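You operate a simulated robot arm through the tools that you are given. There is no shell and no other tool.

You run a simulated robot arm. Do the job below in one go: nothing can be reset, and whatever is moved stays where it is left.

TASK
Wind the slack yellow cord back on to its reel.
Fine: toggle into the yellow cord holder, reel lock off to wind and on again after.

The check looks at the end state, three seconds after you hand in, the way a careful person would. Anything else that was tipped, shoved, dropped, spilled or broken makes it a failure.

THE ROBOT
A 7-joint arm with a two-finger parallel gripper, fixed in place. Base frame: the origin is on the floor under the middle of its stand, x ahead of it, y to its left, z up. Lengths are in m, angles in degrees, forces in N, time in s.
With the tool pointing down near the work surface it reaches from about 0.1 to 0.94 m from the base axis. Its first joint turns from -166.0 to 166.0 degrees. Payload 1.57 kg.
The tool frame sits at the grasp point between the pads (the TCP): z along the fingers, y along the line on which they close. The tips reach 0.03 m beyond it. The gripper opens to 0.11 m. The fingers are 0.024 m wide and 0.012 m thick; the gripper's body (0.048 by 0.112 m) begins 0.078 m behind the TCP.
Orientation is told as [roll, pitch, yaw] about the base's x, y, z axes, in that order, counted from this pose: with the fingers straight down and closing along the base's y, the tool's x points along the base's -x, its y along +y and its z along -z.

THE INTERFACE
- The arm moves only by the tool play_rows. Its argument "steps" is a list of rows, each a list of 7 numbers: the shift along the tool's x, y, z in m, then the turn, a rotation vector about the tool's x, y, z in degrees, then the opening, from 0 (shut) to 1 (fully open). In form: [[dx, dy, dz, wx, wy, wz, claw], ...]. A call has 1 to 20 rows; each row is the pose to reach, as a shift and turn from the pose commanded when the call began, along the tool's axes at that moment. A row lasts 0.2 s, in which the tool goes at most 0.05 m and 8.6 degrees; a call with a longer step from one row to the next is refused whole, and so is a gripper value outside its range. Where a pose cannot be reached the arm comes as near as it can. A force on the tool above 40 N (or 10 N above the force at the start of the call, whichever is more), or a blocked arm, ends the call early, and 0.2 s more pass. The fingers move at their own pace (about 0.108 m/s each) and stop on an object; they squeeze with about 43 N. The grip force told is the motor's: it shows also when the fingers shut on nothing. Time passes only in rows, and 0.2 s behind the last, so rows that repeat a pose let the fingers close. The reply holds the time, the measured pose of the TCP, the force on the tool along the base axes, the opening and the grip force, in the units named above and with some noise, with the torque about the TCP (base axes, N m) and any sound that the robot's microphone picked up.
- Cameras (640 x 400 px; columns grow to the right, rows downward): "scene" is fixed at [0.05, 0.6512, 1.2823]; the picture's right is [-0.38, -0.93, 0.00], its down [-0.54, 0.22, -0.82] and it looks along [0.76, -0.31, -0.58] (base axes); focal length 240 px, centre (320, 200). "wrist" rides on the gripper at [0.07, 0.016, -0.141] in the tool frame; the picture's right is [-0.23, 0.97, 0.00], its down [-0.86, -0.20, -0.48] and it looks along [-0.47, -0.11, 0.88] (tool axes); focal length 222 px, centre (320, 200). There is no depth. A picture from a camera that has moved, and an enlarged one, comes with that camera's place and axes in the base frame and with its lens.
- get_image(camera): a new picture of that camera. No time passes.
- slide_trunk(by): slides the trunk up (or, below 0, down) by that many m; the arm rides with it, the base frame stays. It gives what a move gives, with no picture.
- inspect(camera, box): a new picture of the part [left, top, right, bottom] of that camera's present view, enlarged. No time passes.
- hand_in(): hands the job in; it is judged then, once.

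Nothing tells you positions but the pictures and the camera data. Unless the task says otherwise, let go and move clear before handing in.

The tools are called after "Emit:" as a command line: name --pt "numbers of a row" for each row, then --argument value for the rest, lists and objects as JSON in quotes. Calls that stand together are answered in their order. play_rows: Moves the arm, as the interface text tells. Its arguments: {"type":"object","properties":{"steps":{"type":"array","items":{"type":"array","items":{"type":"number"}}}},"required":["steps"]} The other tools are called the same way: slide_trunk (by) moves the trunk up or down; get_image (camera) takes a picture; inspect (camera, box) takes an enlarged picture of a part of a camera's view; hand_in () hands the job in.

At the start:

```text
time_s: 0.0
tool_pos: [0.4659, 0.3429, 1.1493]
tool_rot: [-0.1, 0.0, 0.1]
ft_force: [0.6, 0.2, -0.1]
ft_torque: [-0.03, 0.0, 0.02]
grip_width: 0.11
grasp_force: 0.1
trunk travel left (down, up): [-0.325, 0.285]
```

scene: 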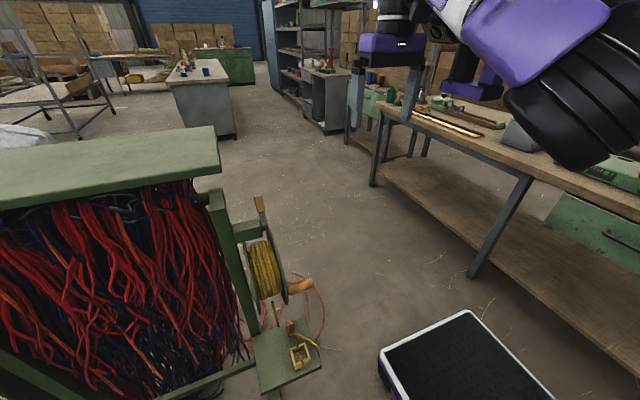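
wrist: 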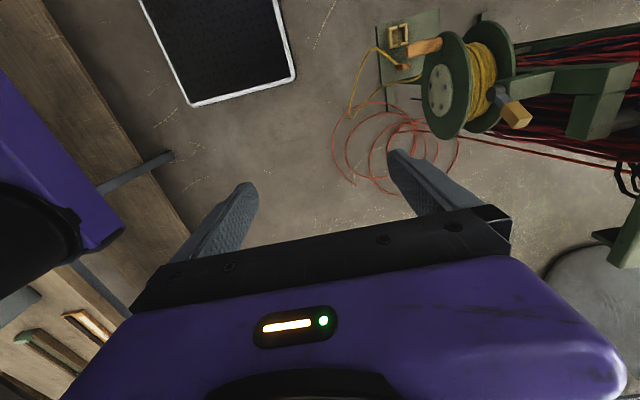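

I see a green reel wound with yellow cord on a bracket to the left, with a crank handle, a lever and a small plate holding a yellow square holder. I'll take enlarged views before moving anything.

Emit:
inspect --camera "scene" --box '[200, 180, 360, 400]'

Emit:
inspect --camera "wrist" --box '[320, 0, 560, 150]'

Emit:
inspect --camera "scene" --box '[240, 280, 340, 400]'

```text
1.82 times, centred on (280, 290) of scene
camera zoom: at [0.05, 0.6512, 1.2823], right [-0.38, -0.93, 0.0], down [-0.54, 0.22, -0.82], along [0.76, -0.31, -0.58], focal length 436 px, centre (393, 36)
```

zoom: 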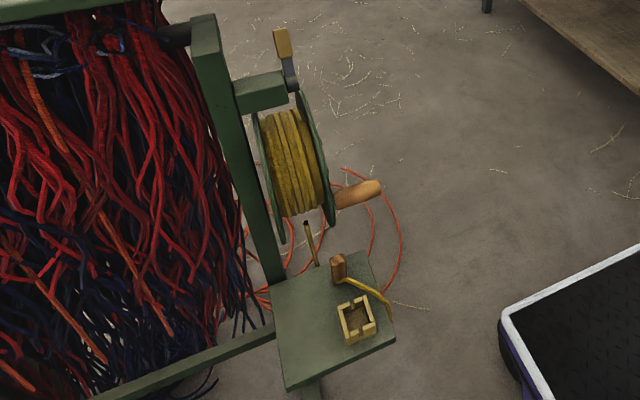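

```text
2.67 times, centred on (440, 75) of wrist
camera zoom: at [0.3959, 0.3581, 1.2921], right [0.23, 0.97, 0.0], down [0.86, -0.2, 0.48], along [0.47, -0.11, -0.88], focal length 592 px, centre (0, 533)
```

zoom: 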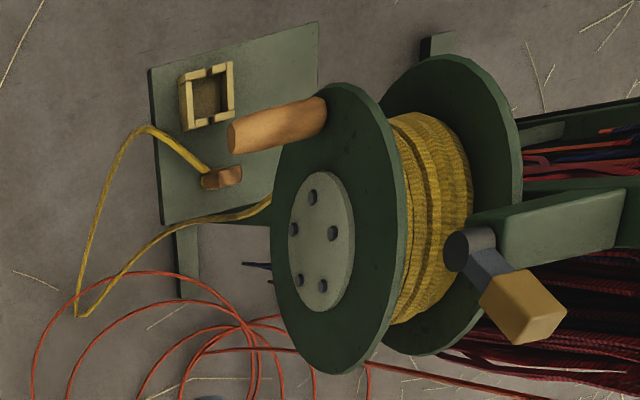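

```text
3.33 times, centred on (290, 340) of scene
camera zoom: at [0.05, 0.6512, 1.2823], right [-0.38, -0.93, 0.0], down [-0.54, 0.22, -0.82], along [0.76, -0.31, -0.58], focal length 799 px, centre (420, -267)
```

zoom: 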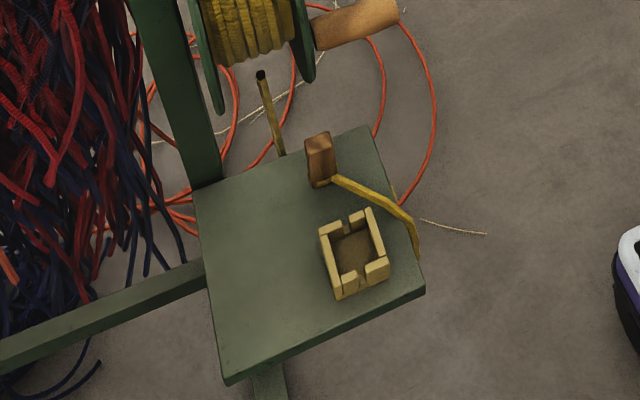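

I place the holder at about (0.34, 0.59, 0.53), the toggle at about (0.42, 0.60, 0.55) partly under the reel, the crank grip at about (0.39, 0.56, 0.78) and the lock lever knob at about (0.50, 0.61, 0.97). Next I move to a viewing pose in front of the reel on its -y side, tilting the wrist towards it.

Emit:
play_rows --pt "0.02 0 0.02 -5.6 0 0 1" --pt "0.04 0 0.045 -11.2 0 0 1" --pt "0.06 -0.005 0.07 -16.8 0 0 1" --pt "0.08 -0.01 0.095 -22.5 0 0 1" --pt "0.1 -0.015 0.12 -28.1 0 0 1" --pt "0.12 -0.02 0.145 -33.8 0 0 1" --pt "0.14 -0.025 0.17 -39.4 0 0 1" --pt "0.16 -0.03 0.195 -45 0 0 1" --pt "0.16 -0.03 0.2 -45 0 0 1"

Emit:
get_image --camera "wrist"

Emit:
get_image --camera "scene"

```text
time_s: 0.5
tool_pos: [0.4469, 0.3465, 1.1305]
tool_rot: [5.9, -0.6, 0.9]
ft_force: [4.6, 12.0, 4.2]
ft_torque: [-2.3, 0.82, 0.16]
grip_width: 0.1098
grasp_force: 0.1
trunk travel left (down, up): [-0.325, 0.285]
stopped in row 2: the force on the tool passed its limit at 96 N (the readings are from after the stop); the commanded pose is now the measured one
```

```text
taken
camera wrist: at [0.3755, 0.3467, 1.2726], right [0.21, 0.97, 0.1], down [0.85, -0.23, 0.46], along [0.47, -0.01, -0.88], focal length 222 px, centre (320, 200)
```

wrist: 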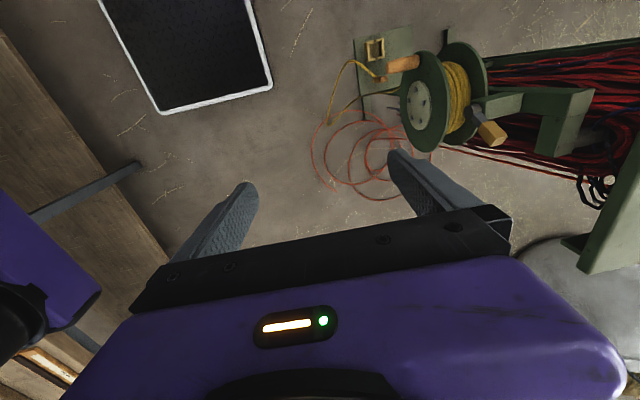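

```text
taken
```

scene: 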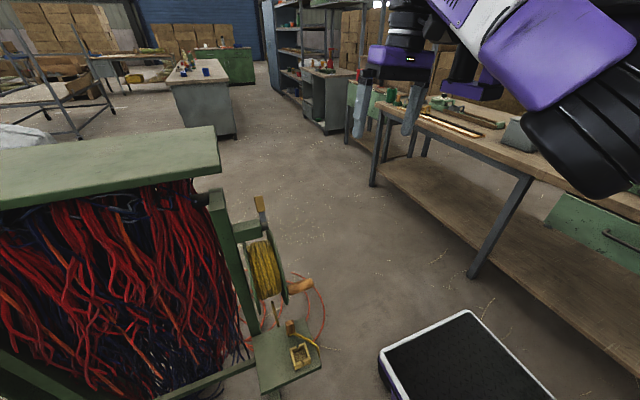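

Something stopped the arm at 96 N almost at once, in what looks like free air. I'll look closely at the arm before trying again.

Emit:
inspect --camera "scene" --box '[330, 0, 640, 200]'

Emit:
inspect --camera "wrist" --box '[0, 130, 320, 400]'

```text
2.00 times, centred on (485, 100) of scene
camera zoom: at [0.05, 0.6512, 1.2823], right [-0.38, -0.93, 0.0], down [-0.54, 0.22, -0.82], along [0.76, -0.31, -0.58], focal length 479 px, centre (-10, 400)
```

zoom: 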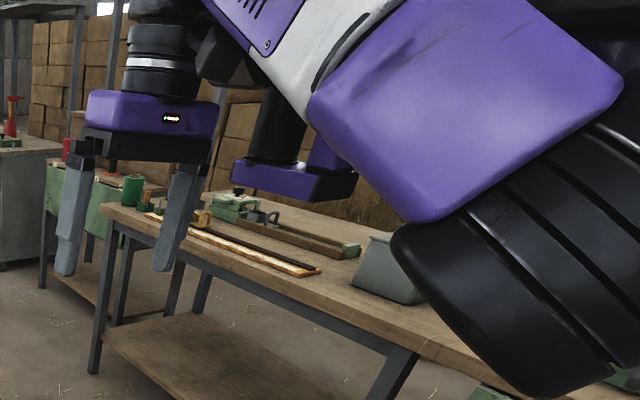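

```text
1.48 times, centred on (160, 265) of wrist
camera zoom: at [0.3755, 0.3467, 1.2726], right [0.21, 0.97, 0.1], down [0.85, -0.23, 0.46], along [0.47, -0.01, -0.88], focal length 329 px, centre (557, 104)
```

zoom: 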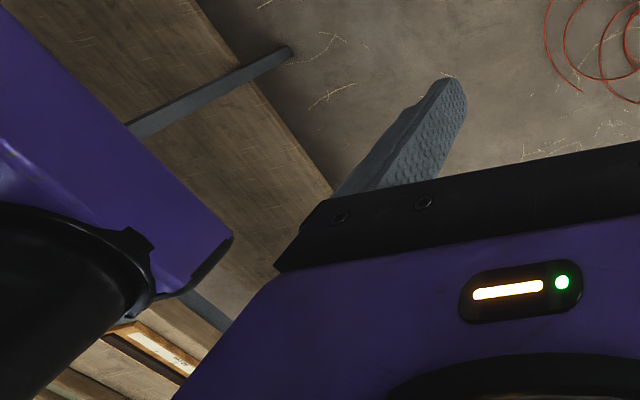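

Tracking one corner between the two wrist pictures puts a purple housing at about (0.45, 0.22, 1.18). The contact was on the wrist's -y side at about z 1.32, so I'll shift clear to +y and see what moves.

Emit:
play_rows --pt "0 0.02 0.002 1.5 0 0 1" --pt "0 0.04 0.004 3 0 0 1" --pt "0 0.06 0.006 4.5 0 0 1" --pt "0 0.08 0.008 5.9 0 0 1"

Emit:
get_image --camera "wrist"

Emit:
get_image --camera "scene"

```text
time_s: 1.5
tool_pos: [0.4475, 0.4267, 1.1297]
tool_rot: [0.1, -0.4, 0.7]
ft_force: [-0.3, 0.4, 0.5]
ft_torque: [0.02, 0.01, -0.01]
grip_width: 0.1101
grasp_force: 0.0
trunk travel left (down, up): [-0.325, 0.285]
```

```text
taken
camera wrist: at [0.375, 0.4408, 1.2716], right [0.21, 0.98, 0.0], down [0.85, -0.19, 0.49], along [0.47, -0.1, -0.87], focal length 222 px, centre (320, 200)
```

wrist: 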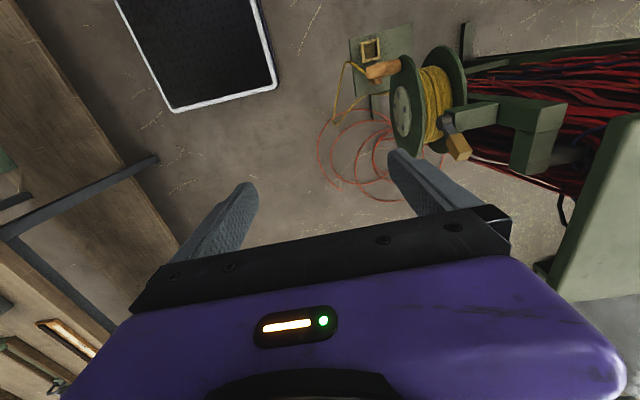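

```text
taken
```

scene: 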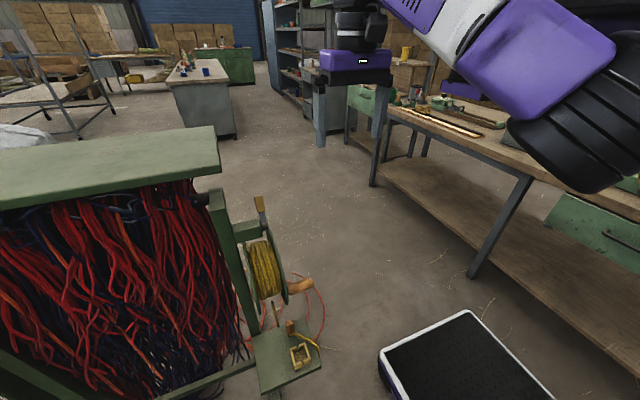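

Emit:
inspect --camera "scene" --box '[300, 0, 640, 210]'

```text
1.88 times, centred on (470, 105) of scene
camera zoom: at [0.05, 0.6512, 1.2823], right [-0.38, -0.93, 0.0], down [-0.54, 0.22, -0.82], along [0.76, -0.31, -0.58], focal length 451 px, centre (38, 379)
```

zoom: 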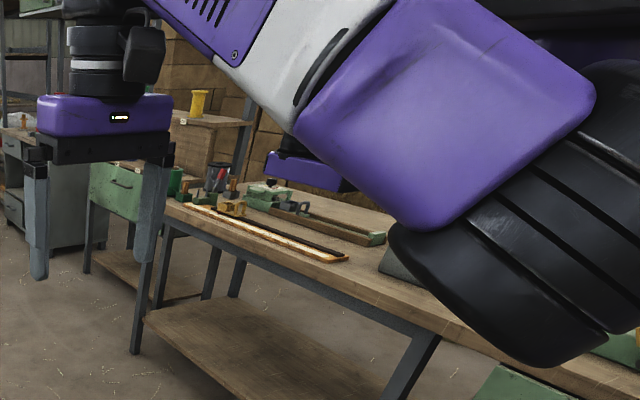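

That purple housing stayed put, so it is a parked second arm to keep away from, and the contact force is gone. I'll go down first, then tilt the tool towards the reel.

Emit:
play_rows --pt "0.01 0 0.03 0 0 0 1" --pt "0.03 0 0.06 0 0 0 1" --pt "0.05 0 0.09 0 0 0 1" --pt "0.07 0 0.12 0 0 0 1" --pt "0.09 0 0.15 0 0 0 1" --pt "0.11 0 0.18 0 0 0 1" --pt "0.13 0 0.2 0 0 0 1"

Emit:
get_image --camera "wrist"

Emit:
get_image --camera "scene"

```text
time_s: 3.1
tool_pos: [0.3167, 0.4232, 0.9288]
tool_rot: [0.0, -0.5, 0.8]
ft_force: [-0.3, -0.1, 0.1]
ft_torque: [0.01, 0.05, 0.0]
grip_width: 0.11
grasp_force: 0.0
trunk travel left (down, up): [-0.325, 0.285]
```

```text
taken
camera wrist: at [0.2445, 0.4382, 1.0704], right [0.21, 0.98, 0.0], down [0.85, -0.19, 0.49], along [0.47, -0.1, -0.87], focal length 222 px, centre (320, 200)
```

wrist: 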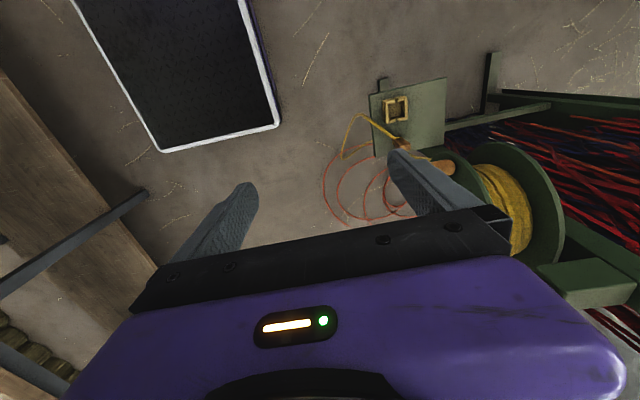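

```text
taken
```

scene: 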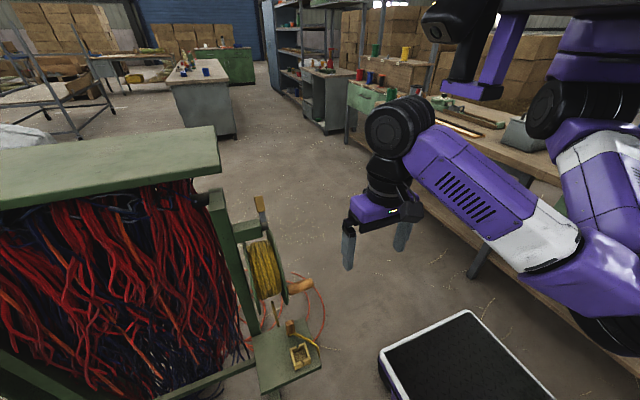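

The view is clear now: the purple bracket belongs to the robot's own mast, well away from here. I'll tilt the tool 45° towards the reel for a closer look at the plate.

Emit:
play_rows --pt "0.002 -0.005 0.01 -5.6 0 0 1" --pt "0.004 -0.01 0.02 -11.2 0 0 1" --pt "0.006 -0.015 0.03 -16.8 0 0 1" --pt "0.008 -0.02 0.04 -22.5 0 0 1" --pt "0.01 -0.025 0.05 -28.1 0 0 1" --pt "0.012 -0.03 0.06 -33.8 0 0 1" --pt "0.014 -0.035 0.07 -39.4 0 0 1" --pt "0.016 -0.04 0.08 -45 0 0 1"

Emit:
get_image --camera "wrist"

Emit:
get_image --camera "scene"

```text
time_s: 4.9
tool_pos: [0.3022, 0.4137, 0.8334]
tool_rot: [45.0, -0.4, 0.9]
ft_force: [-0.1, 0.1, -0.5]
ft_torque: [0.0, 0.0, -0.01]
grip_width: 0.1102
grasp_force: 0.1
out of reach, approached as far as the arm can: row 6, 7, 8
trunk travel left (down, up): [-0.325, 0.285]
```

```text
taken
camera wrist: at [0.2328, 0.3237, 0.9449], right [0.21, 0.69, 0.69], down [0.86, -0.47, 0.2], along [0.46, 0.55, -0.69], focal length 222 px, centre (320, 200)
```

wrist: 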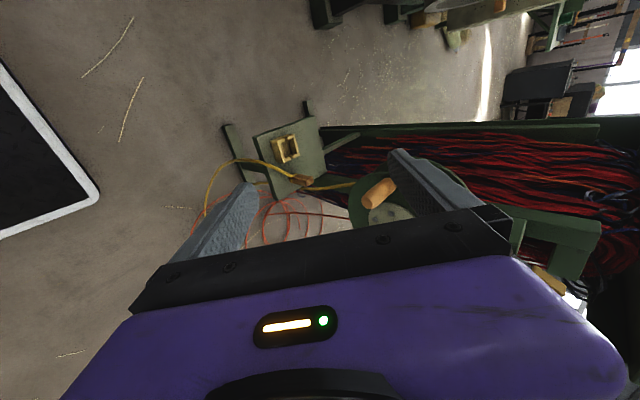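

```text
taken
```

scene: 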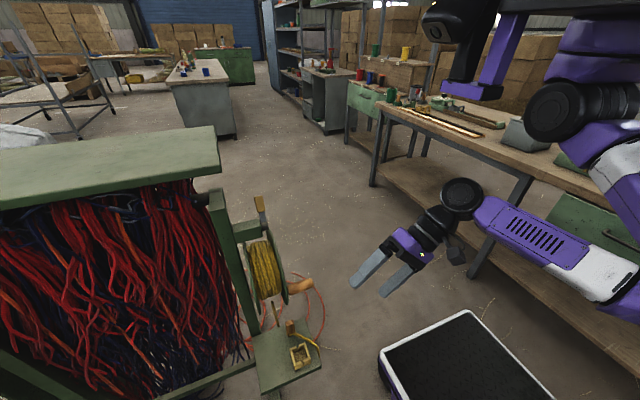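

Emit:
inspect --camera "wrist" --box '[180, 90, 400, 230]'

Emit:
inspect --camera "wrist" --box '[340, 130, 600, 300]'

```text
2.86 times, centred on (290, 160) of wrist
camera zoom: at [0.2328, 0.3237, 0.9449], right [0.21, 0.69, 0.69], down [0.86, -0.47, 0.2], along [0.46, 0.55, -0.69], focal length 635 px, centre (406, 314)
```

zoom: 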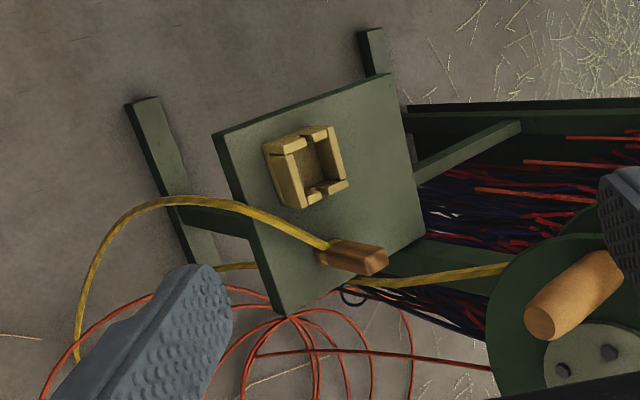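

```text
2.35 times, centred on (470, 215) of wrist
camera zoom: at [0.2328, 0.3237, 0.9449], right [0.21, 0.69, 0.69], down [0.86, -0.47, 0.2], along [0.46, 0.55, -0.69], focal length 523 px, centre (-33, 165)
```

zoom: 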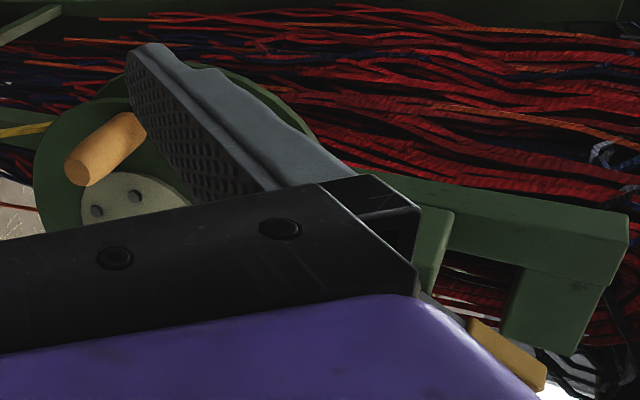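

The toggle is a small upright bar on the plate with the cord tied low on it, and the slack loop hangs off the plate's -y edge and back up to the reel. The holder is a square cup with slots. I'll lower the trunk 0.2 m so the arm can work low with the tool nearly level.

Emit:
slide_trunk --by -0.2

Emit:
get_image --camera "wrist"

Emit:
get_image --camera "scene"

```text
time_s: 7.0
tool_pos: [0.303, 0.4134, 0.6332]
tool_rot: [45.0, -0.6, 0.8]
ft_force: [0.2, 0.8, -0.3]
ft_torque: [-0.04, 0.01, 0.02]
grip_width: 0.11
grasp_force: 0.2
trunk travel left (down, up): [-0.125, 0.485]
```

```text
taken
camera wrist: at [0.2327, 0.3239, 0.7452], right [0.21, 0.69, 0.69], down [0.86, -0.47, 0.2], along [0.46, 0.55, -0.69], focal length 222 px, centre (320, 200)
```

wrist: 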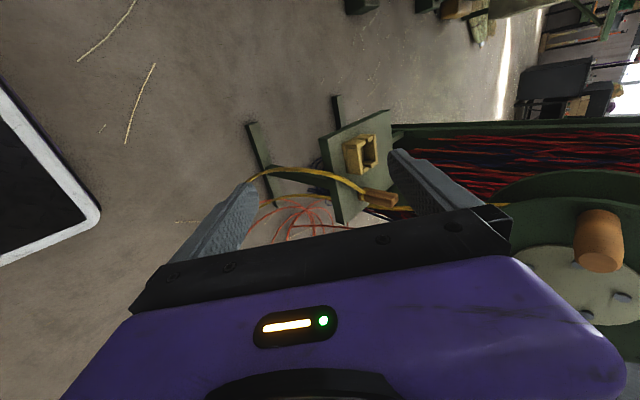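

```text
taken
```

scene: 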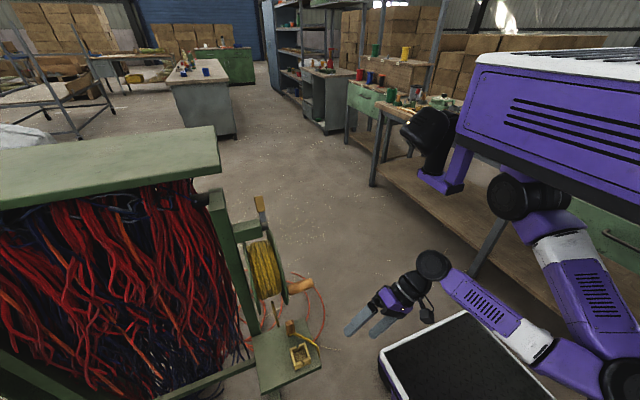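

Emit:
inspect --camera "wrist" --box '[240, 90, 480, 240]'

```text
2.67 times, centred on (360, 165) of wrist
camera zoom: at [0.2327, 0.3239, 0.7452], right [0.21, 0.69, 0.69], down [0.86, -0.47, 0.2], along [0.46, 0.55, -0.69], focal length 592 px, centre (213, 293)
```

zoom: 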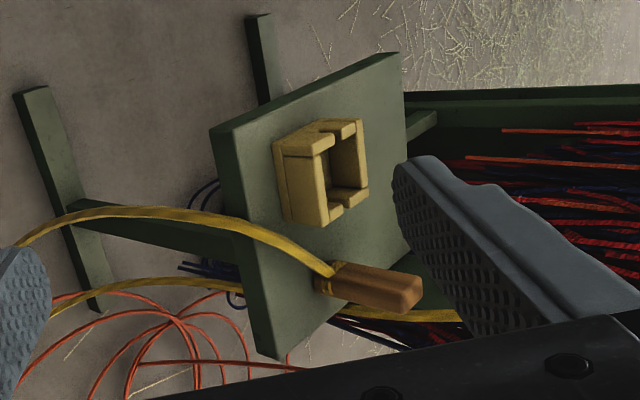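

The toggle stands at about (0.418, 0.595), z 0.522 to 0.588, and the holder is centred at about (0.344, 0.594) with its rim at z 0.549 and slots in its ±x walls. I'll turn the tool so the fingers close along x with the camera above, staying in front of the plate.

Emit:
play_rows --pt "-0.009 0.002 -0.004 -1.426 1.426 8.09 1" --pt "-0.018 0.004 -0.008 -2.853 2.853 16.18 1" --pt "-0.027 0.007 -0.012 -4.279 4.279 24.27 1" --pt "-0.036 0.009 -0.016 -5.705 5.705 32.36 1" --pt "-0.045 0.011 -0.02 -7.132 7.132 40.45 1" --pt "-0.054 0.013 -0.023 -8.558 8.558 48.55 1" --pt "-0.063 0.015 -0.027 -9.985 9.985 56.64 1" --pt "-0.072 0.018 -0.031 -11.411 11.411 64.73 1" --pt "-0.081 0.02 -0.035 -12.837 12.837 72.82 1" --pt "-0.089 0.022 -0.039 -14.264 14.264 80.91 1" --pt "-0.097 0.024 -0.042 -15.69 15.69 89.0 1"

Emit:
get_image --camera "wrist"

Emit:
get_image --camera "scene"

```text
time_s: 9.4
tool_pos: [0.4069, 0.4153, 0.668]
tool_rot: [0.7, 64.9, -88.5]
ft_force: [-0.3, 0.4, -0.6]
ft_torque: [0.04, -0.02, -0.01]
grip_width: 0.1099
grasp_force: 0.0
out of reach, approached as far as the arm can: row 1, 2, 3, 4, 5, 6, 7, 8, 9, 10, 11
trunk travel left (down, up): [-0.125, 0.485]
```

```text
taken
camera wrist: at [0.4223, 0.3162, 0.7924], right [0.98, -0.08, -0.2], down [-0.18, -0.8, -0.57], along [-0.11, 0.6, -0.79], focal length 222 px, centre (320, 200)
```

wrist: 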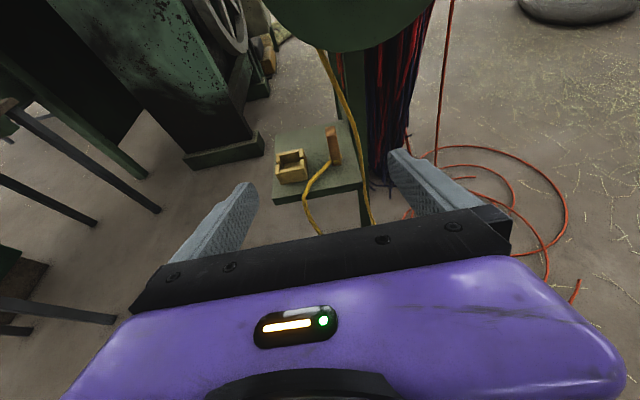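

```text
taken
```

scene: 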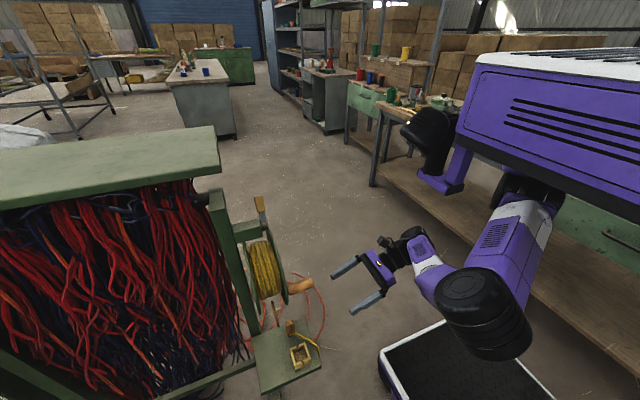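

Emit:
inspect --camera "wrist" --box '[240, 100, 420, 240]'

Emit:
inspect --camera "wrist" --box '[260, 110, 380, 200]'

```text
2.86 times, centred on (330, 170) of wrist
camera zoom: at [0.4223, 0.3162, 0.7924], right [0.98, -0.08, -0.2], down [-0.18, -0.8, -0.57], along [-0.11, 0.6, -0.79], focal length 635 px, centre (291, 286)
```

zoom: 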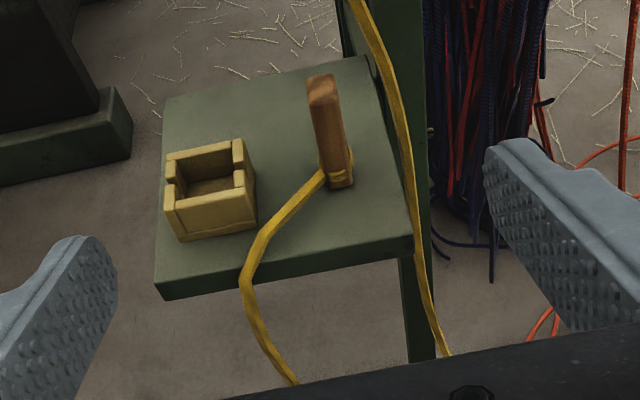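

```text
4.44 times, centred on (320, 155) of wrist
camera zoom: at [0.4223, 0.3162, 0.7924], right [0.98, -0.08, -0.2], down [-0.18, -0.8, -0.57], along [-0.11, 0.6, -0.79], focal length 987 px, centre (320, 400)
```

zoom: 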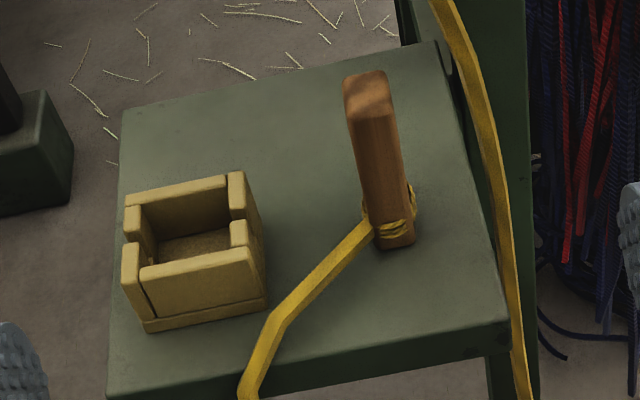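

The view is clear now: the toggle is about 14 mm by 20 mm by 64 mm at (0.420, 0.598), with the cord knotted low on it, and the holder slots face ±x. I'll advance along the tool axis with the fingers part open and stop short to check alignment.

Emit:
play_rows --pt "-0.002 0.003 0.025 0 0 0 0.6" --pt "-0.004 0.007 0.05 0 0 0 0.5" --pt "-0.006 0.011 0.075 0 0 0 0.5" --pt "-0.0075 0.014 0.1 0 0 0 0.5" --pt "-0.0075 0.014 0.11 0 0 0 0.5"

Emit:
get_image --camera "wrist"

Emit:
inspect --camera "scene" --box '[220, 220, 420, 370]'

```text
time_s: 10.6
tool_pos: [0.4185, 0.5112, 0.6155]
tool_rot: [1.1, 64.9, -88.2]
ft_force: [0.5, 0.5, 0.5]
ft_torque: [0.02, 0.0, 0.02]
grip_width: 0.0551
grasp_force: 0.1
trunk travel left (down, up): [-0.125, 0.485]
```

```text
taken
camera wrist: at [0.4349, 0.4136, 0.7402], right [0.98, -0.08, -0.2], down [-0.18, -0.8, -0.57], along [-0.11, 0.6, -0.8], focal length 222 px, centre (320, 200)
```

wrist: 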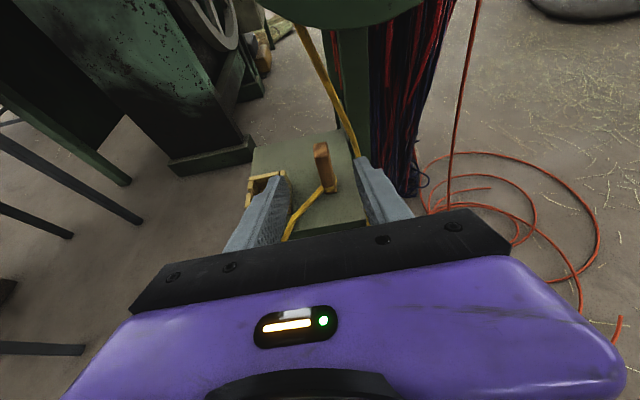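

```text
2.67 times, centred on (320, 295) of scene
camera zoom: at [0.05, 0.6512, 1.2823], right [-0.38, -0.93, 0.0], down [-0.54, 0.22, -0.82], along [0.76, -0.31, -0.58], focal length 639 px, centre (320, -53)
```

zoom: 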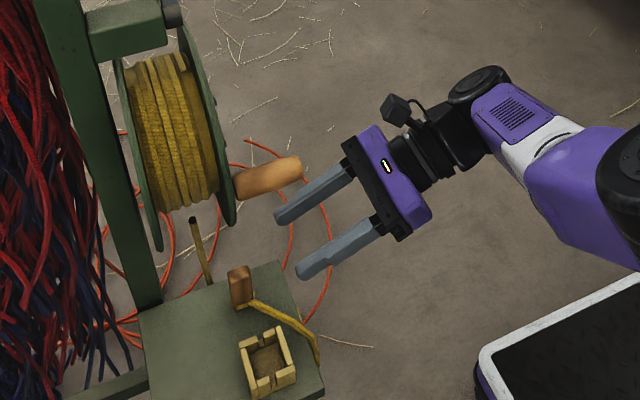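

I have measured the toggle at x 0.420 again, and the cord hanging from the reel is just beyond the right fingertip. I'll narrow the opening to stay clear of it, advance to the toggle, and then close.

Emit:
play_rows --pt "-0.001 0.001 0.02 0 0 0 0.36" --pt "-0.002 0.002 0.04 0 0 0 0.36" --pt "-0.003 0.0022 0.06 0 0 0 0.36" --pt "-0.003 0.0022 0.0774 0 0 0 0.36" --pt "-0.003 0.0022 0.0774 0 0 0 0.36"

Emit:
inspect --camera "wrist" --box '[200, 80, 460, 250]'

Emit:
inspect --camera "scene" --box '[220, 220, 420, 370]'

```text
time_s: 11.8
tool_pos: [0.4204, 0.5813, 0.5806]
tool_rot: [1.1, 64.9, -88.3]
ft_force: [0.6, -0.7, 0.7]
ft_torque: [0.04, 0.01, 0.02]
grip_width: 0.0394
grasp_force: 0.1
trunk travel left (down, up): [-0.125, 0.485]
```

```text
2.35 times, centred on (330, 165) of wrist
camera zoom: at [0.4362, 0.4811, 0.7054], right [0.98, -0.08, -0.2], down [-0.18, -0.8, -0.57], along [-0.11, 0.6, -0.79], focal length 523 px, centre (296, 282)
```

zoom: 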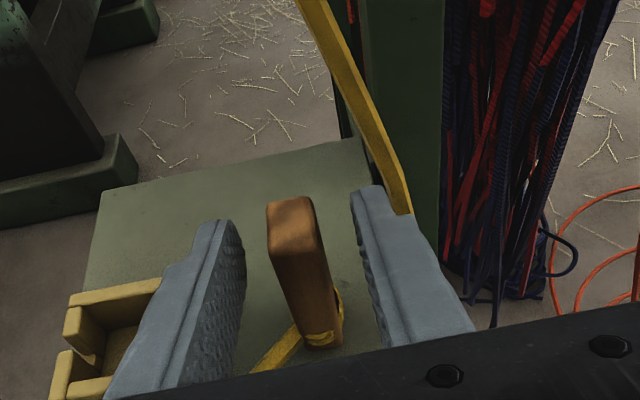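

```text
2.67 times, centred on (320, 295) of scene
camera zoom: at [0.05, 0.6512, 1.2823], right [-0.38, -0.93, 0.0], down [-0.54, 0.22, -0.82], along [0.76, -0.31, -0.58], focal length 639 px, centre (320, -53)
```

zoom: 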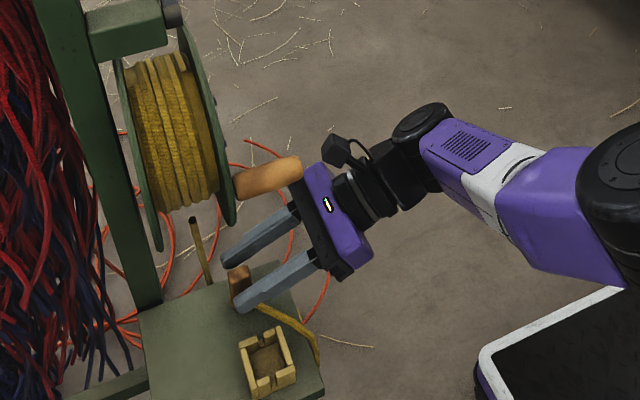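

The toggle sits between the fingertips, clear on both sides. Closing now.

Emit:
play_rows --pt "0 0 0.003 0 0 0 0.25" --pt "0 0 0.003 0 0 0 0.12" --pt "0 0 0.003 0 0 0 0.0" --pt "0 0 0.003 0 0 0 0.0"

Emit:
inspect --camera "wrist" --box '[200, 80, 460, 250]'

```text
time_s: 12.8
tool_pos: [0.4205, 0.583, 0.5798]
tool_rot: [1.0, 65.1, -88.2]
ft_force: [-0.4, 0.7, 0.3]
ft_torque: [0.02, -0.02, -0.01]
grip_width: 0.0145
grasp_force: 30.4
trunk travel left (down, up): [-0.125, 0.485]
```

```text
2.35 times, centred on (330, 165) of wrist
camera zoom: at [0.4361, 0.4838, 0.7039], right [0.98, -0.08, -0.2], down [-0.18, -0.8, -0.57], along [-0.11, 0.6, -0.79], focal length 523 px, centre (296, 282)
```

zoom: 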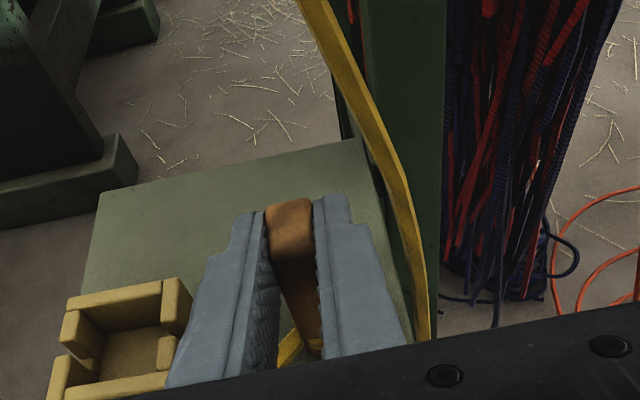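

The toggle is gripped at 14.5 mm width. I'll lift it 4 cm straight up and see how the cord hangs.

Emit:
play_rows --pt "0.009 0 -0.004 0 0 0 0" --pt "0.018 0 -0.0085 0 0 0 0" --pt "0.027 0 -0.0127 0 0 0 0" --pt "0.036 0 -0.017 0 0 0 0" --pt "0.036 0 -0.017 0 0 0 0"

Emit:
get_image --camera "wrist"

Emit:
inspect --camera "scene" --box '[240, 240, 400, 360]'

Emit:
inspect --camera "wrist" --box '[200, 80, 460, 250]'

```text
time_s: 14.0
tool_pos: [0.4208, 0.5829, 0.6177]
tool_rot: [1.1, 64.9, -88.2]
ft_force: [-0.4, 0.2, -0.6]
ft_torque: [0.0, 0.01, -0.02]
grip_width: 0.0145
grasp_force: 30.4
trunk travel left (down, up): [-0.125, 0.485]
```

```text
taken
camera wrist: at [0.4358, 0.4837, 0.7429], right [0.98, -0.08, -0.2], down [-0.18, -0.8, -0.57], along [-0.11, 0.6, -0.79], focal length 222 px, centre (320, 200)
```

wrist: 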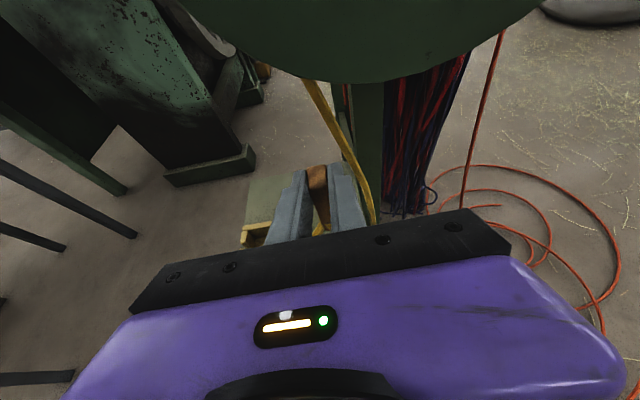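

```text
3.33 times, centred on (320, 300) of scene
camera zoom: at [0.05, 0.6512, 1.2823], right [-0.38, -0.93, 0.0], down [-0.54, 0.22, -0.82], along [0.76, -0.31, -0.58], focal length 799 px, centre (320, -133)
```

zoom: 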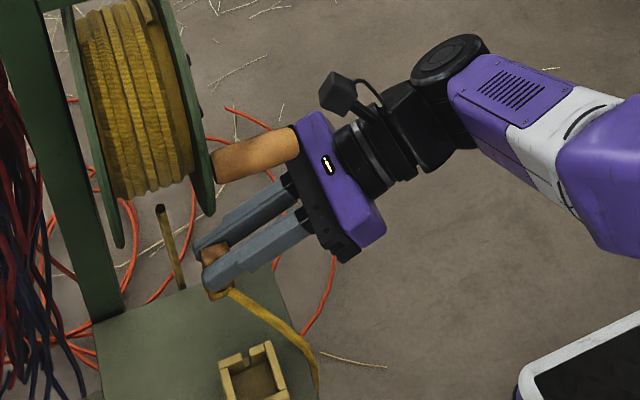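

```text
2.35 times, centred on (330, 165) of wrist
camera zoom: at [0.4358, 0.4837, 0.7429], right [0.98, -0.08, -0.2], down [-0.18, -0.8, -0.57], along [-0.11, 0.6, -0.79], focal length 523 px, centre (296, 282)
```

zoom: 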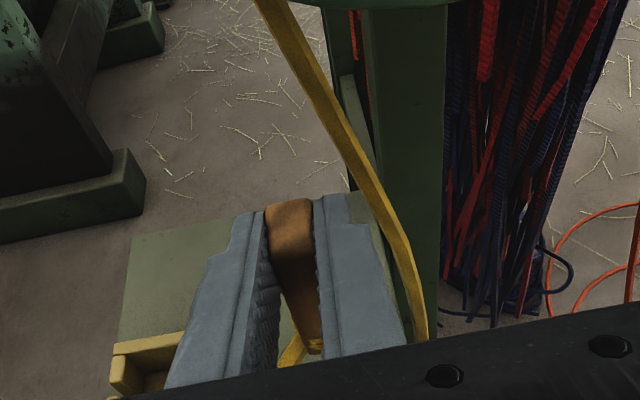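

The cord hangs from the toggle over the plate's -y edge, across the line of the holder slots. I'll carry the toggle around the plate's front corner so the cord comes in from +x, matching the slot that faces the reel.

Emit:
play_rows --pt "-0.0106 0 -0.0227 0 0 0 0" --pt "-0.0212 0 -0.0453 0 0 0 0" --pt "-0.0317 0 -0.068 0 0 0 0" --pt "-0.0423 0 -0.0906 0 0 0 0" --pt "-0.0423 0.02 -0.0906 0 0 0 0" --pt "-0.0423 0.045 -0.0906 0 0 0 0" --pt "-0.0423 0.07 -0.0906 0 0 0 0" --pt "-0.0423 0.09 -0.0906 0 0 0 0" --pt "-0.0423 0.1 -0.0906 0 0 0 0"

Emit:
get_image --camera "wrist"

Emit:
inspect --camera "scene" --box '[240, 200, 440, 350]'

```text
time_s: 16.0
tool_pos: [0.5225, 0.4857, 0.62]
tool_rot: [1.1, 64.9, -88.3]
ft_force: [0.3, 0.0, -0.8]
ft_torque: [0.03, -0.03, 0.01]
grip_width: 0.0147
grasp_force: 30.4
trunk travel left (down, up): [-0.125, 0.485]
```

```text
taken
camera wrist: at [0.5385, 0.386, 0.7446], right [0.98, -0.08, -0.2], down [-0.18, -0.8, -0.57], along [-0.11, 0.6, -0.79], focal length 222 px, centre (320, 200)
```

wrist: 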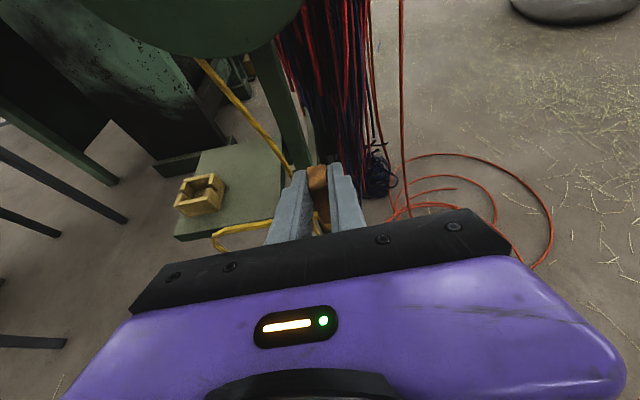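

```text
2.67 times, centred on (340, 275) of scene
camera zoom: at [0.05, 0.6512, 1.2823], right [-0.38, -0.93, 0.0], down [-0.54, 0.22, -0.82], along [0.76, -0.31, -0.58], focal length 639 px, centre (267, 0)
```

zoom: 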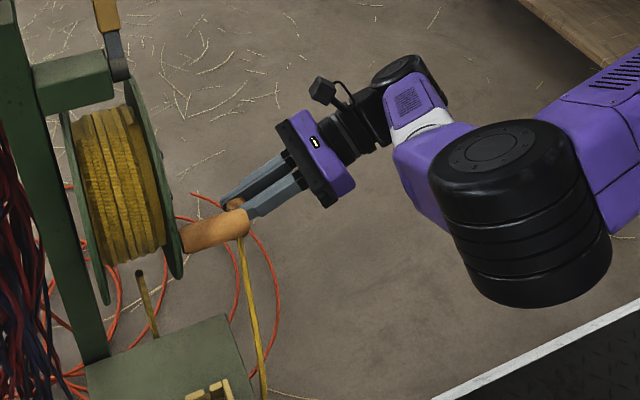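

Emit:
inspect --camera "wrist" --box '[150, 120, 390, 270]'

Emit:
inspect --camera "scene" --box '[250, 260, 370, 400]'

```text
2.67 times, centred on (270, 195) of wrist
camera zoom: at [0.5385, 0.386, 0.7446], right [0.98, -0.08, -0.2], down [-0.18, -0.8, -0.57], along [-0.11, 0.6, -0.79], focal length 592 px, centre (453, 213)
```

zoom: 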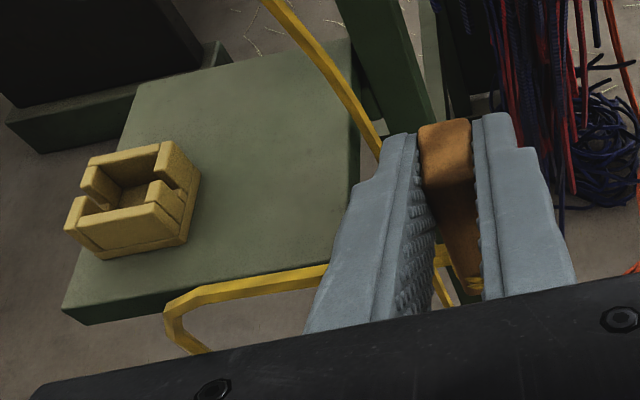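

```text
2.86 times, centred on (310, 330) of scene
camera zoom: at [0.05, 0.6512, 1.2823], right [-0.38, -0.93, 0.0], down [-0.54, 0.22, -0.82], along [0.76, -0.31, -0.58], focal length 685 px, centre (349, -171)
```

zoom: 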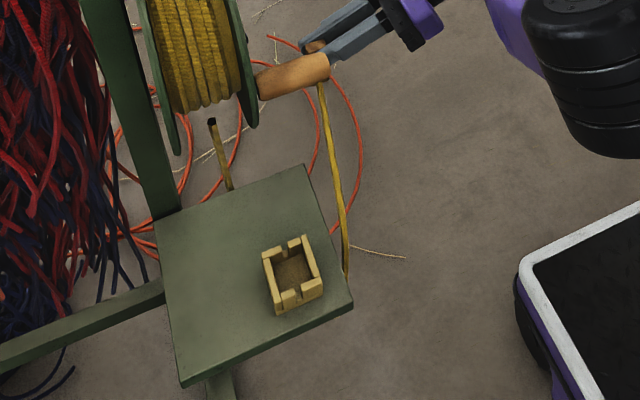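

The cord still trails along the plate's front edge instead of hanging freely. I'll wait a second to see whether it settles.

Emit:
play_rows --pt "0 0 0 0 0 0 0" --pt "0 0 0 0 0 0 0" --pt "0 0 0 0 0 0 0" --pt "0 0 0 0 0 0 0" --pt "0 0 0 0 0 0 0"

Emit:
inspect --camera "wrist" --box '[150, 120, 390, 270]'

Emit:
inspect --camera "scene" --box '[250, 260, 370, 400]'

```text
time_s: 17.2
tool_pos: [0.5224, 0.4848, 0.6207]
tool_rot: [1.1, 64.9, -88.2]
ft_force: [0.6, 0.2, 0.2]
ft_torque: [0.01, -0.02, 0.02]
grip_width: 0.0148
grasp_force: 30.3
trunk travel left (down, up): [-0.125, 0.485]
```

```text
2.67 times, centred on (270, 195) of wrist
camera zoom: at [0.5384, 0.3861, 0.7446], right [0.98, -0.08, -0.2], down [-0.18, -0.8, -0.57], along [-0.11, 0.6, -0.79], focal length 592 px, centre (453, 213)
```

zoom: 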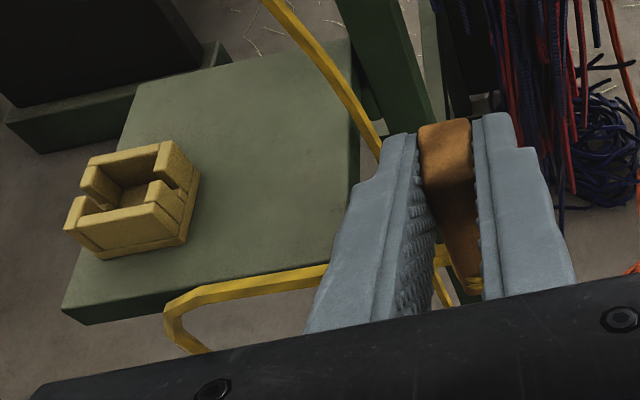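

```text
2.86 times, centred on (310, 330) of scene
camera zoom: at [0.05, 0.6512, 1.2823], right [-0.38, -0.93, 0.0], down [-0.54, 0.22, -0.82], along [0.76, -0.31, -0.58], focal length 685 px, centre (349, -171)
```

zoom: 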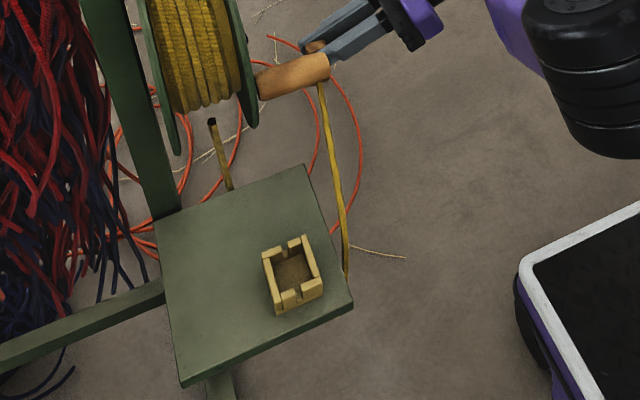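

Nothing changed, so the cord seems to bend at the plate edge near (0.35, 0.54). I'll continue around to the +x side of the plate and watch how it follows.

Emit:
play_rows --pt "0.0106 0 0.0227 0 0 0 0" --pt "0.0212 0 0.0453 0 0 0 0" --pt "0.0317 0 0.068 0 0 0 0" --pt "0.038 0 0.0815 0 0 0 0" --pt "0.038 0 0.0815 0 0 0 0"

Emit:
inspect --camera "wrist" --box '[150, 100, 390, 270]'

Emit:
inspect --camera "scene" --box '[250, 260, 370, 400]'

```text
time_s: 18.4
tool_pos: [0.5198, 0.5731, 0.6195]
tool_rot: [1.1, 64.9, -88.2]
ft_force: [0.0, 0.1, 0.5]
ft_torque: [-0.01, -0.02, 0.03]
grip_width: 0.0146
grasp_force: 30.8
trunk travel left (down, up): [-0.125, 0.485]
```

```text
2.35 times, centred on (270, 185) of wrist
camera zoom: at [0.5363, 0.475, 0.7441], right [0.98, -0.08, -0.2], down [-0.18, -0.8, -0.57], along [-0.11, 0.6, -0.79], focal length 523 px, centre (438, 235)
```

zoom: 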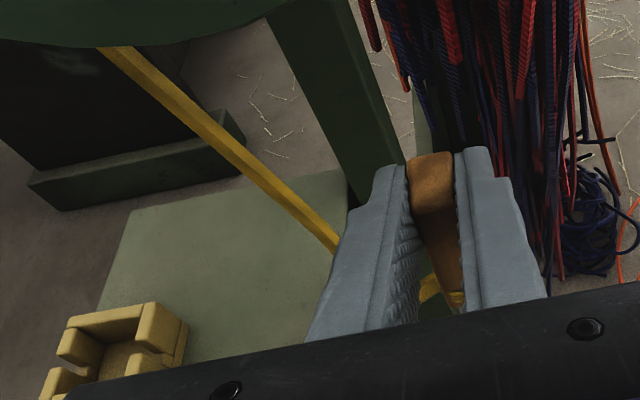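

```text
2.86 times, centred on (310, 330) of scene
camera zoom: at [0.05, 0.6512, 1.2823], right [-0.38, -0.93, 0.0], down [-0.54, 0.22, -0.82], along [0.76, -0.31, -0.58], focal length 685 px, centre (349, -171)
```

zoom: 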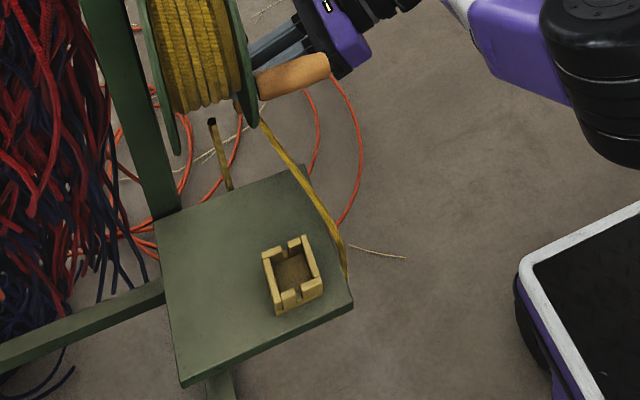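

The cord's route always bends at the same point on the plate edge, so the approach direction makes no difference. I'll back off in front of the plate and take a precise look at the holder before placing the toggle.

Emit:
play_rows --pt "-0.01 0 -0.0215 0 0 0 0" --pt "-0.02 0 -0.043 0 0 0 0" --pt "-0.03 0 -0.064 0 0 0 0" --pt "-0.034 -0.02 -0.073 0 0 0 0" --pt "-0.034 -0.045 -0.073 0 0 0 0" --pt "-0.034 -0.05 -0.073 0 0 0 0"

Emit:
inspect --camera "wrist" --box '[180, 130, 300, 230]'

Emit:
inspect --camera "scene" --box '[280, 320, 340, 390]'

```text
time_s: 19.8
tool_pos: [0.4706, 0.4928, 0.6189]
tool_rot: [1.1, 64.9, -88.1]
ft_force: [-0.8, 0.5, -1.0]
ft_torque: [-0.01, -0.03, 0.0]
grip_width: 0.0145
grasp_force: 30.7
trunk travel left (down, up): [-0.125, 0.485]
```

```text
4.00 times, centred on (240, 180) of wrist
camera zoom: at [0.4863, 0.3942, 0.7434], right [0.98, -0.08, -0.2], down [-0.18, -0.8, -0.57], along [-0.11, 0.6, -0.79], focal length 888 px, centre (640, 280)
```

zoom: 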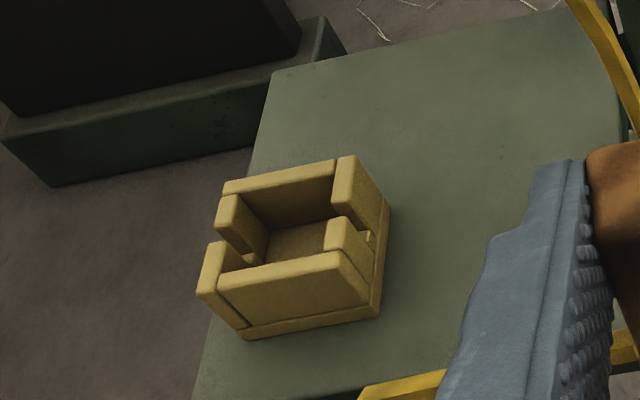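

```text
5.71 times, centred on (310, 355) of scene
camera zoom: at [0.05, 0.6512, 1.2823], right [-0.38, -0.93, 0.0], down [-0.54, 0.22, -0.82], along [0.76, -0.31, -0.58], focal length 1370 px, centre (377, -686)
```

zoom: 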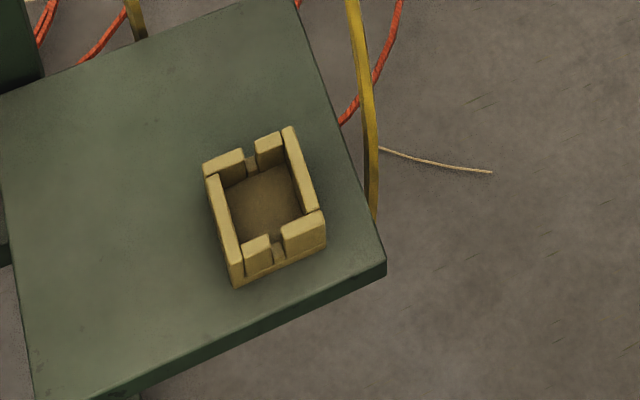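

I place the holder centre at about (0.344, 0.590) with an inner opening near 29 mm, against the toggle's 14 mm by 20 mm. I'll move the toggle over the holder at the same height, then check alignment before lowering.

Emit:
play_rows --pt "0.0004 -0.03 0.0003 0 0 0 0" --pt "0.0009 -0.06 0.0007 0 0 0 0" --pt "0.0013 -0.09 0.001 0 0 0 0" --pt "0.0018 -0.12 0.0014 0 0 0 0" --pt "0.0018 -0.1266 0.0014 0 0 0 0" --pt "0.0124 -0.1262 0.0239 0 0 0 0" --pt "0.023 -0.1258 0.0465 0 0 0 0" --pt "0.0325 -0.1255 0.067 0 0 0 0" --pt "0.0369 -0.1253 0.0763 0 0 0 0" --pt "0.0369 -0.1253 0.0763 0 0 0 0"

Emit:
inspect --camera "wrist" --box '[200, 120, 440, 270]'

Emit:
inspect --camera "scene" --box '[250, 270, 370, 390]'

```text
time_s: 22.0
tool_pos: [0.3468, 0.5752, 0.6199]
tool_rot: [1.1, 64.8, -88.2]
ft_force: [-0.3, 0.2, -0.3]
ft_torque: [-0.01, 0.01, 0.02]
grip_width: 0.0147
grasp_force: 30.8
trunk travel left (down, up): [-0.125, 0.485]
```

```text
2.67 times, centred on (320, 195) of wrist
camera zoom: at [0.3622, 0.4762, 0.7456], right [0.98, -0.08, -0.2], down [-0.18, -0.8, -0.57], along [-0.11, 0.6, -0.79], focal length 592 px, centre (320, 213)
```

zoom: 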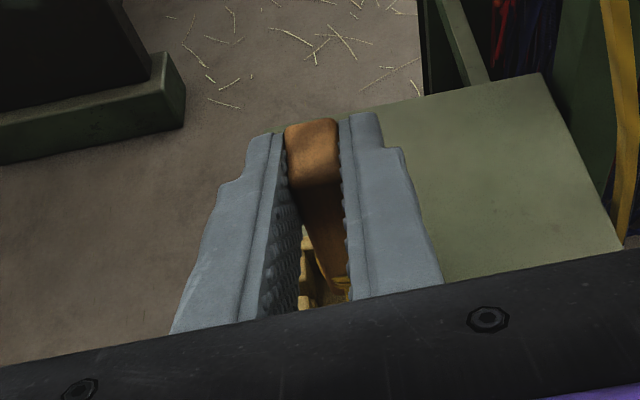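

```text
3.33 times, centred on (310, 330) of scene
camera zoom: at [0.05, 0.6512, 1.2823], right [-0.38, -0.93, 0.0], down [-0.54, 0.22, -0.82], along [0.76, -0.31, -0.58], focal length 799 px, centre (353, -233)
```

zoom: 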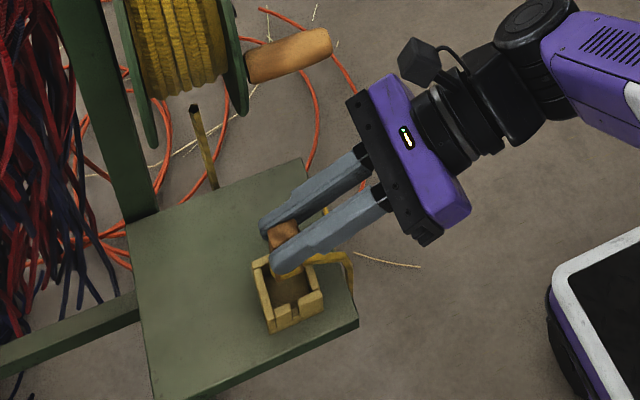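

Emit:
inspect --camera "scene" --box '[280, 320, 340, 380]'

Emit:
inspect --camera "wrist" --box '[290, 150, 350, 240]'

```text
6.67 times, centred on (310, 350) of scene
camera zoom: at [0.05, 0.6512, 1.2823], right [-0.38, -0.93, 0.0], down [-0.54, 0.22, -0.82], along [0.76, -0.31, -0.58], focal length 1598 px, centre (387, -800)
```

zoom: 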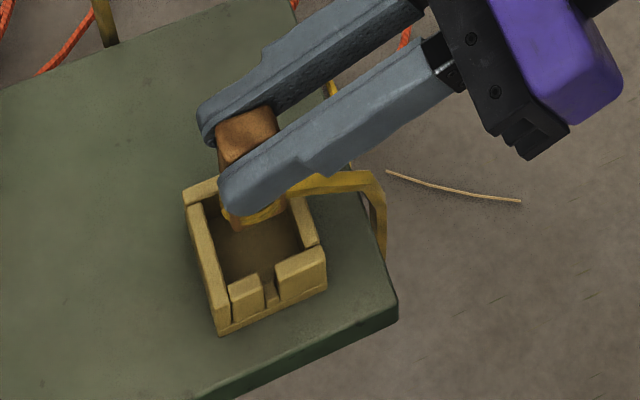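

```text
4.44 times, centred on (320, 195) of wrist
camera zoom: at [0.3622, 0.4762, 0.7456], right [0.98, -0.08, -0.2], down [-0.18, -0.8, -0.57], along [-0.11, 0.6, -0.79], focal length 987 px, centre (320, 222)
```

zoom: 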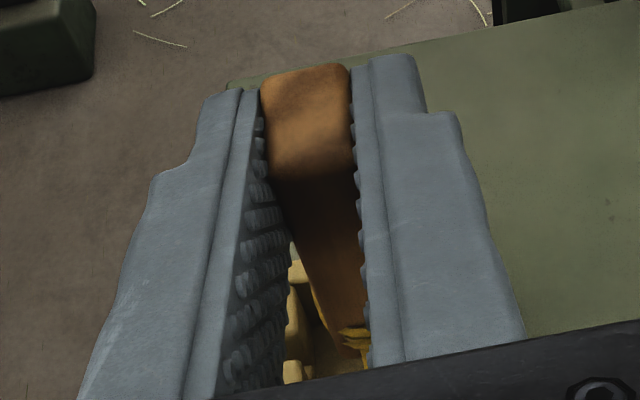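

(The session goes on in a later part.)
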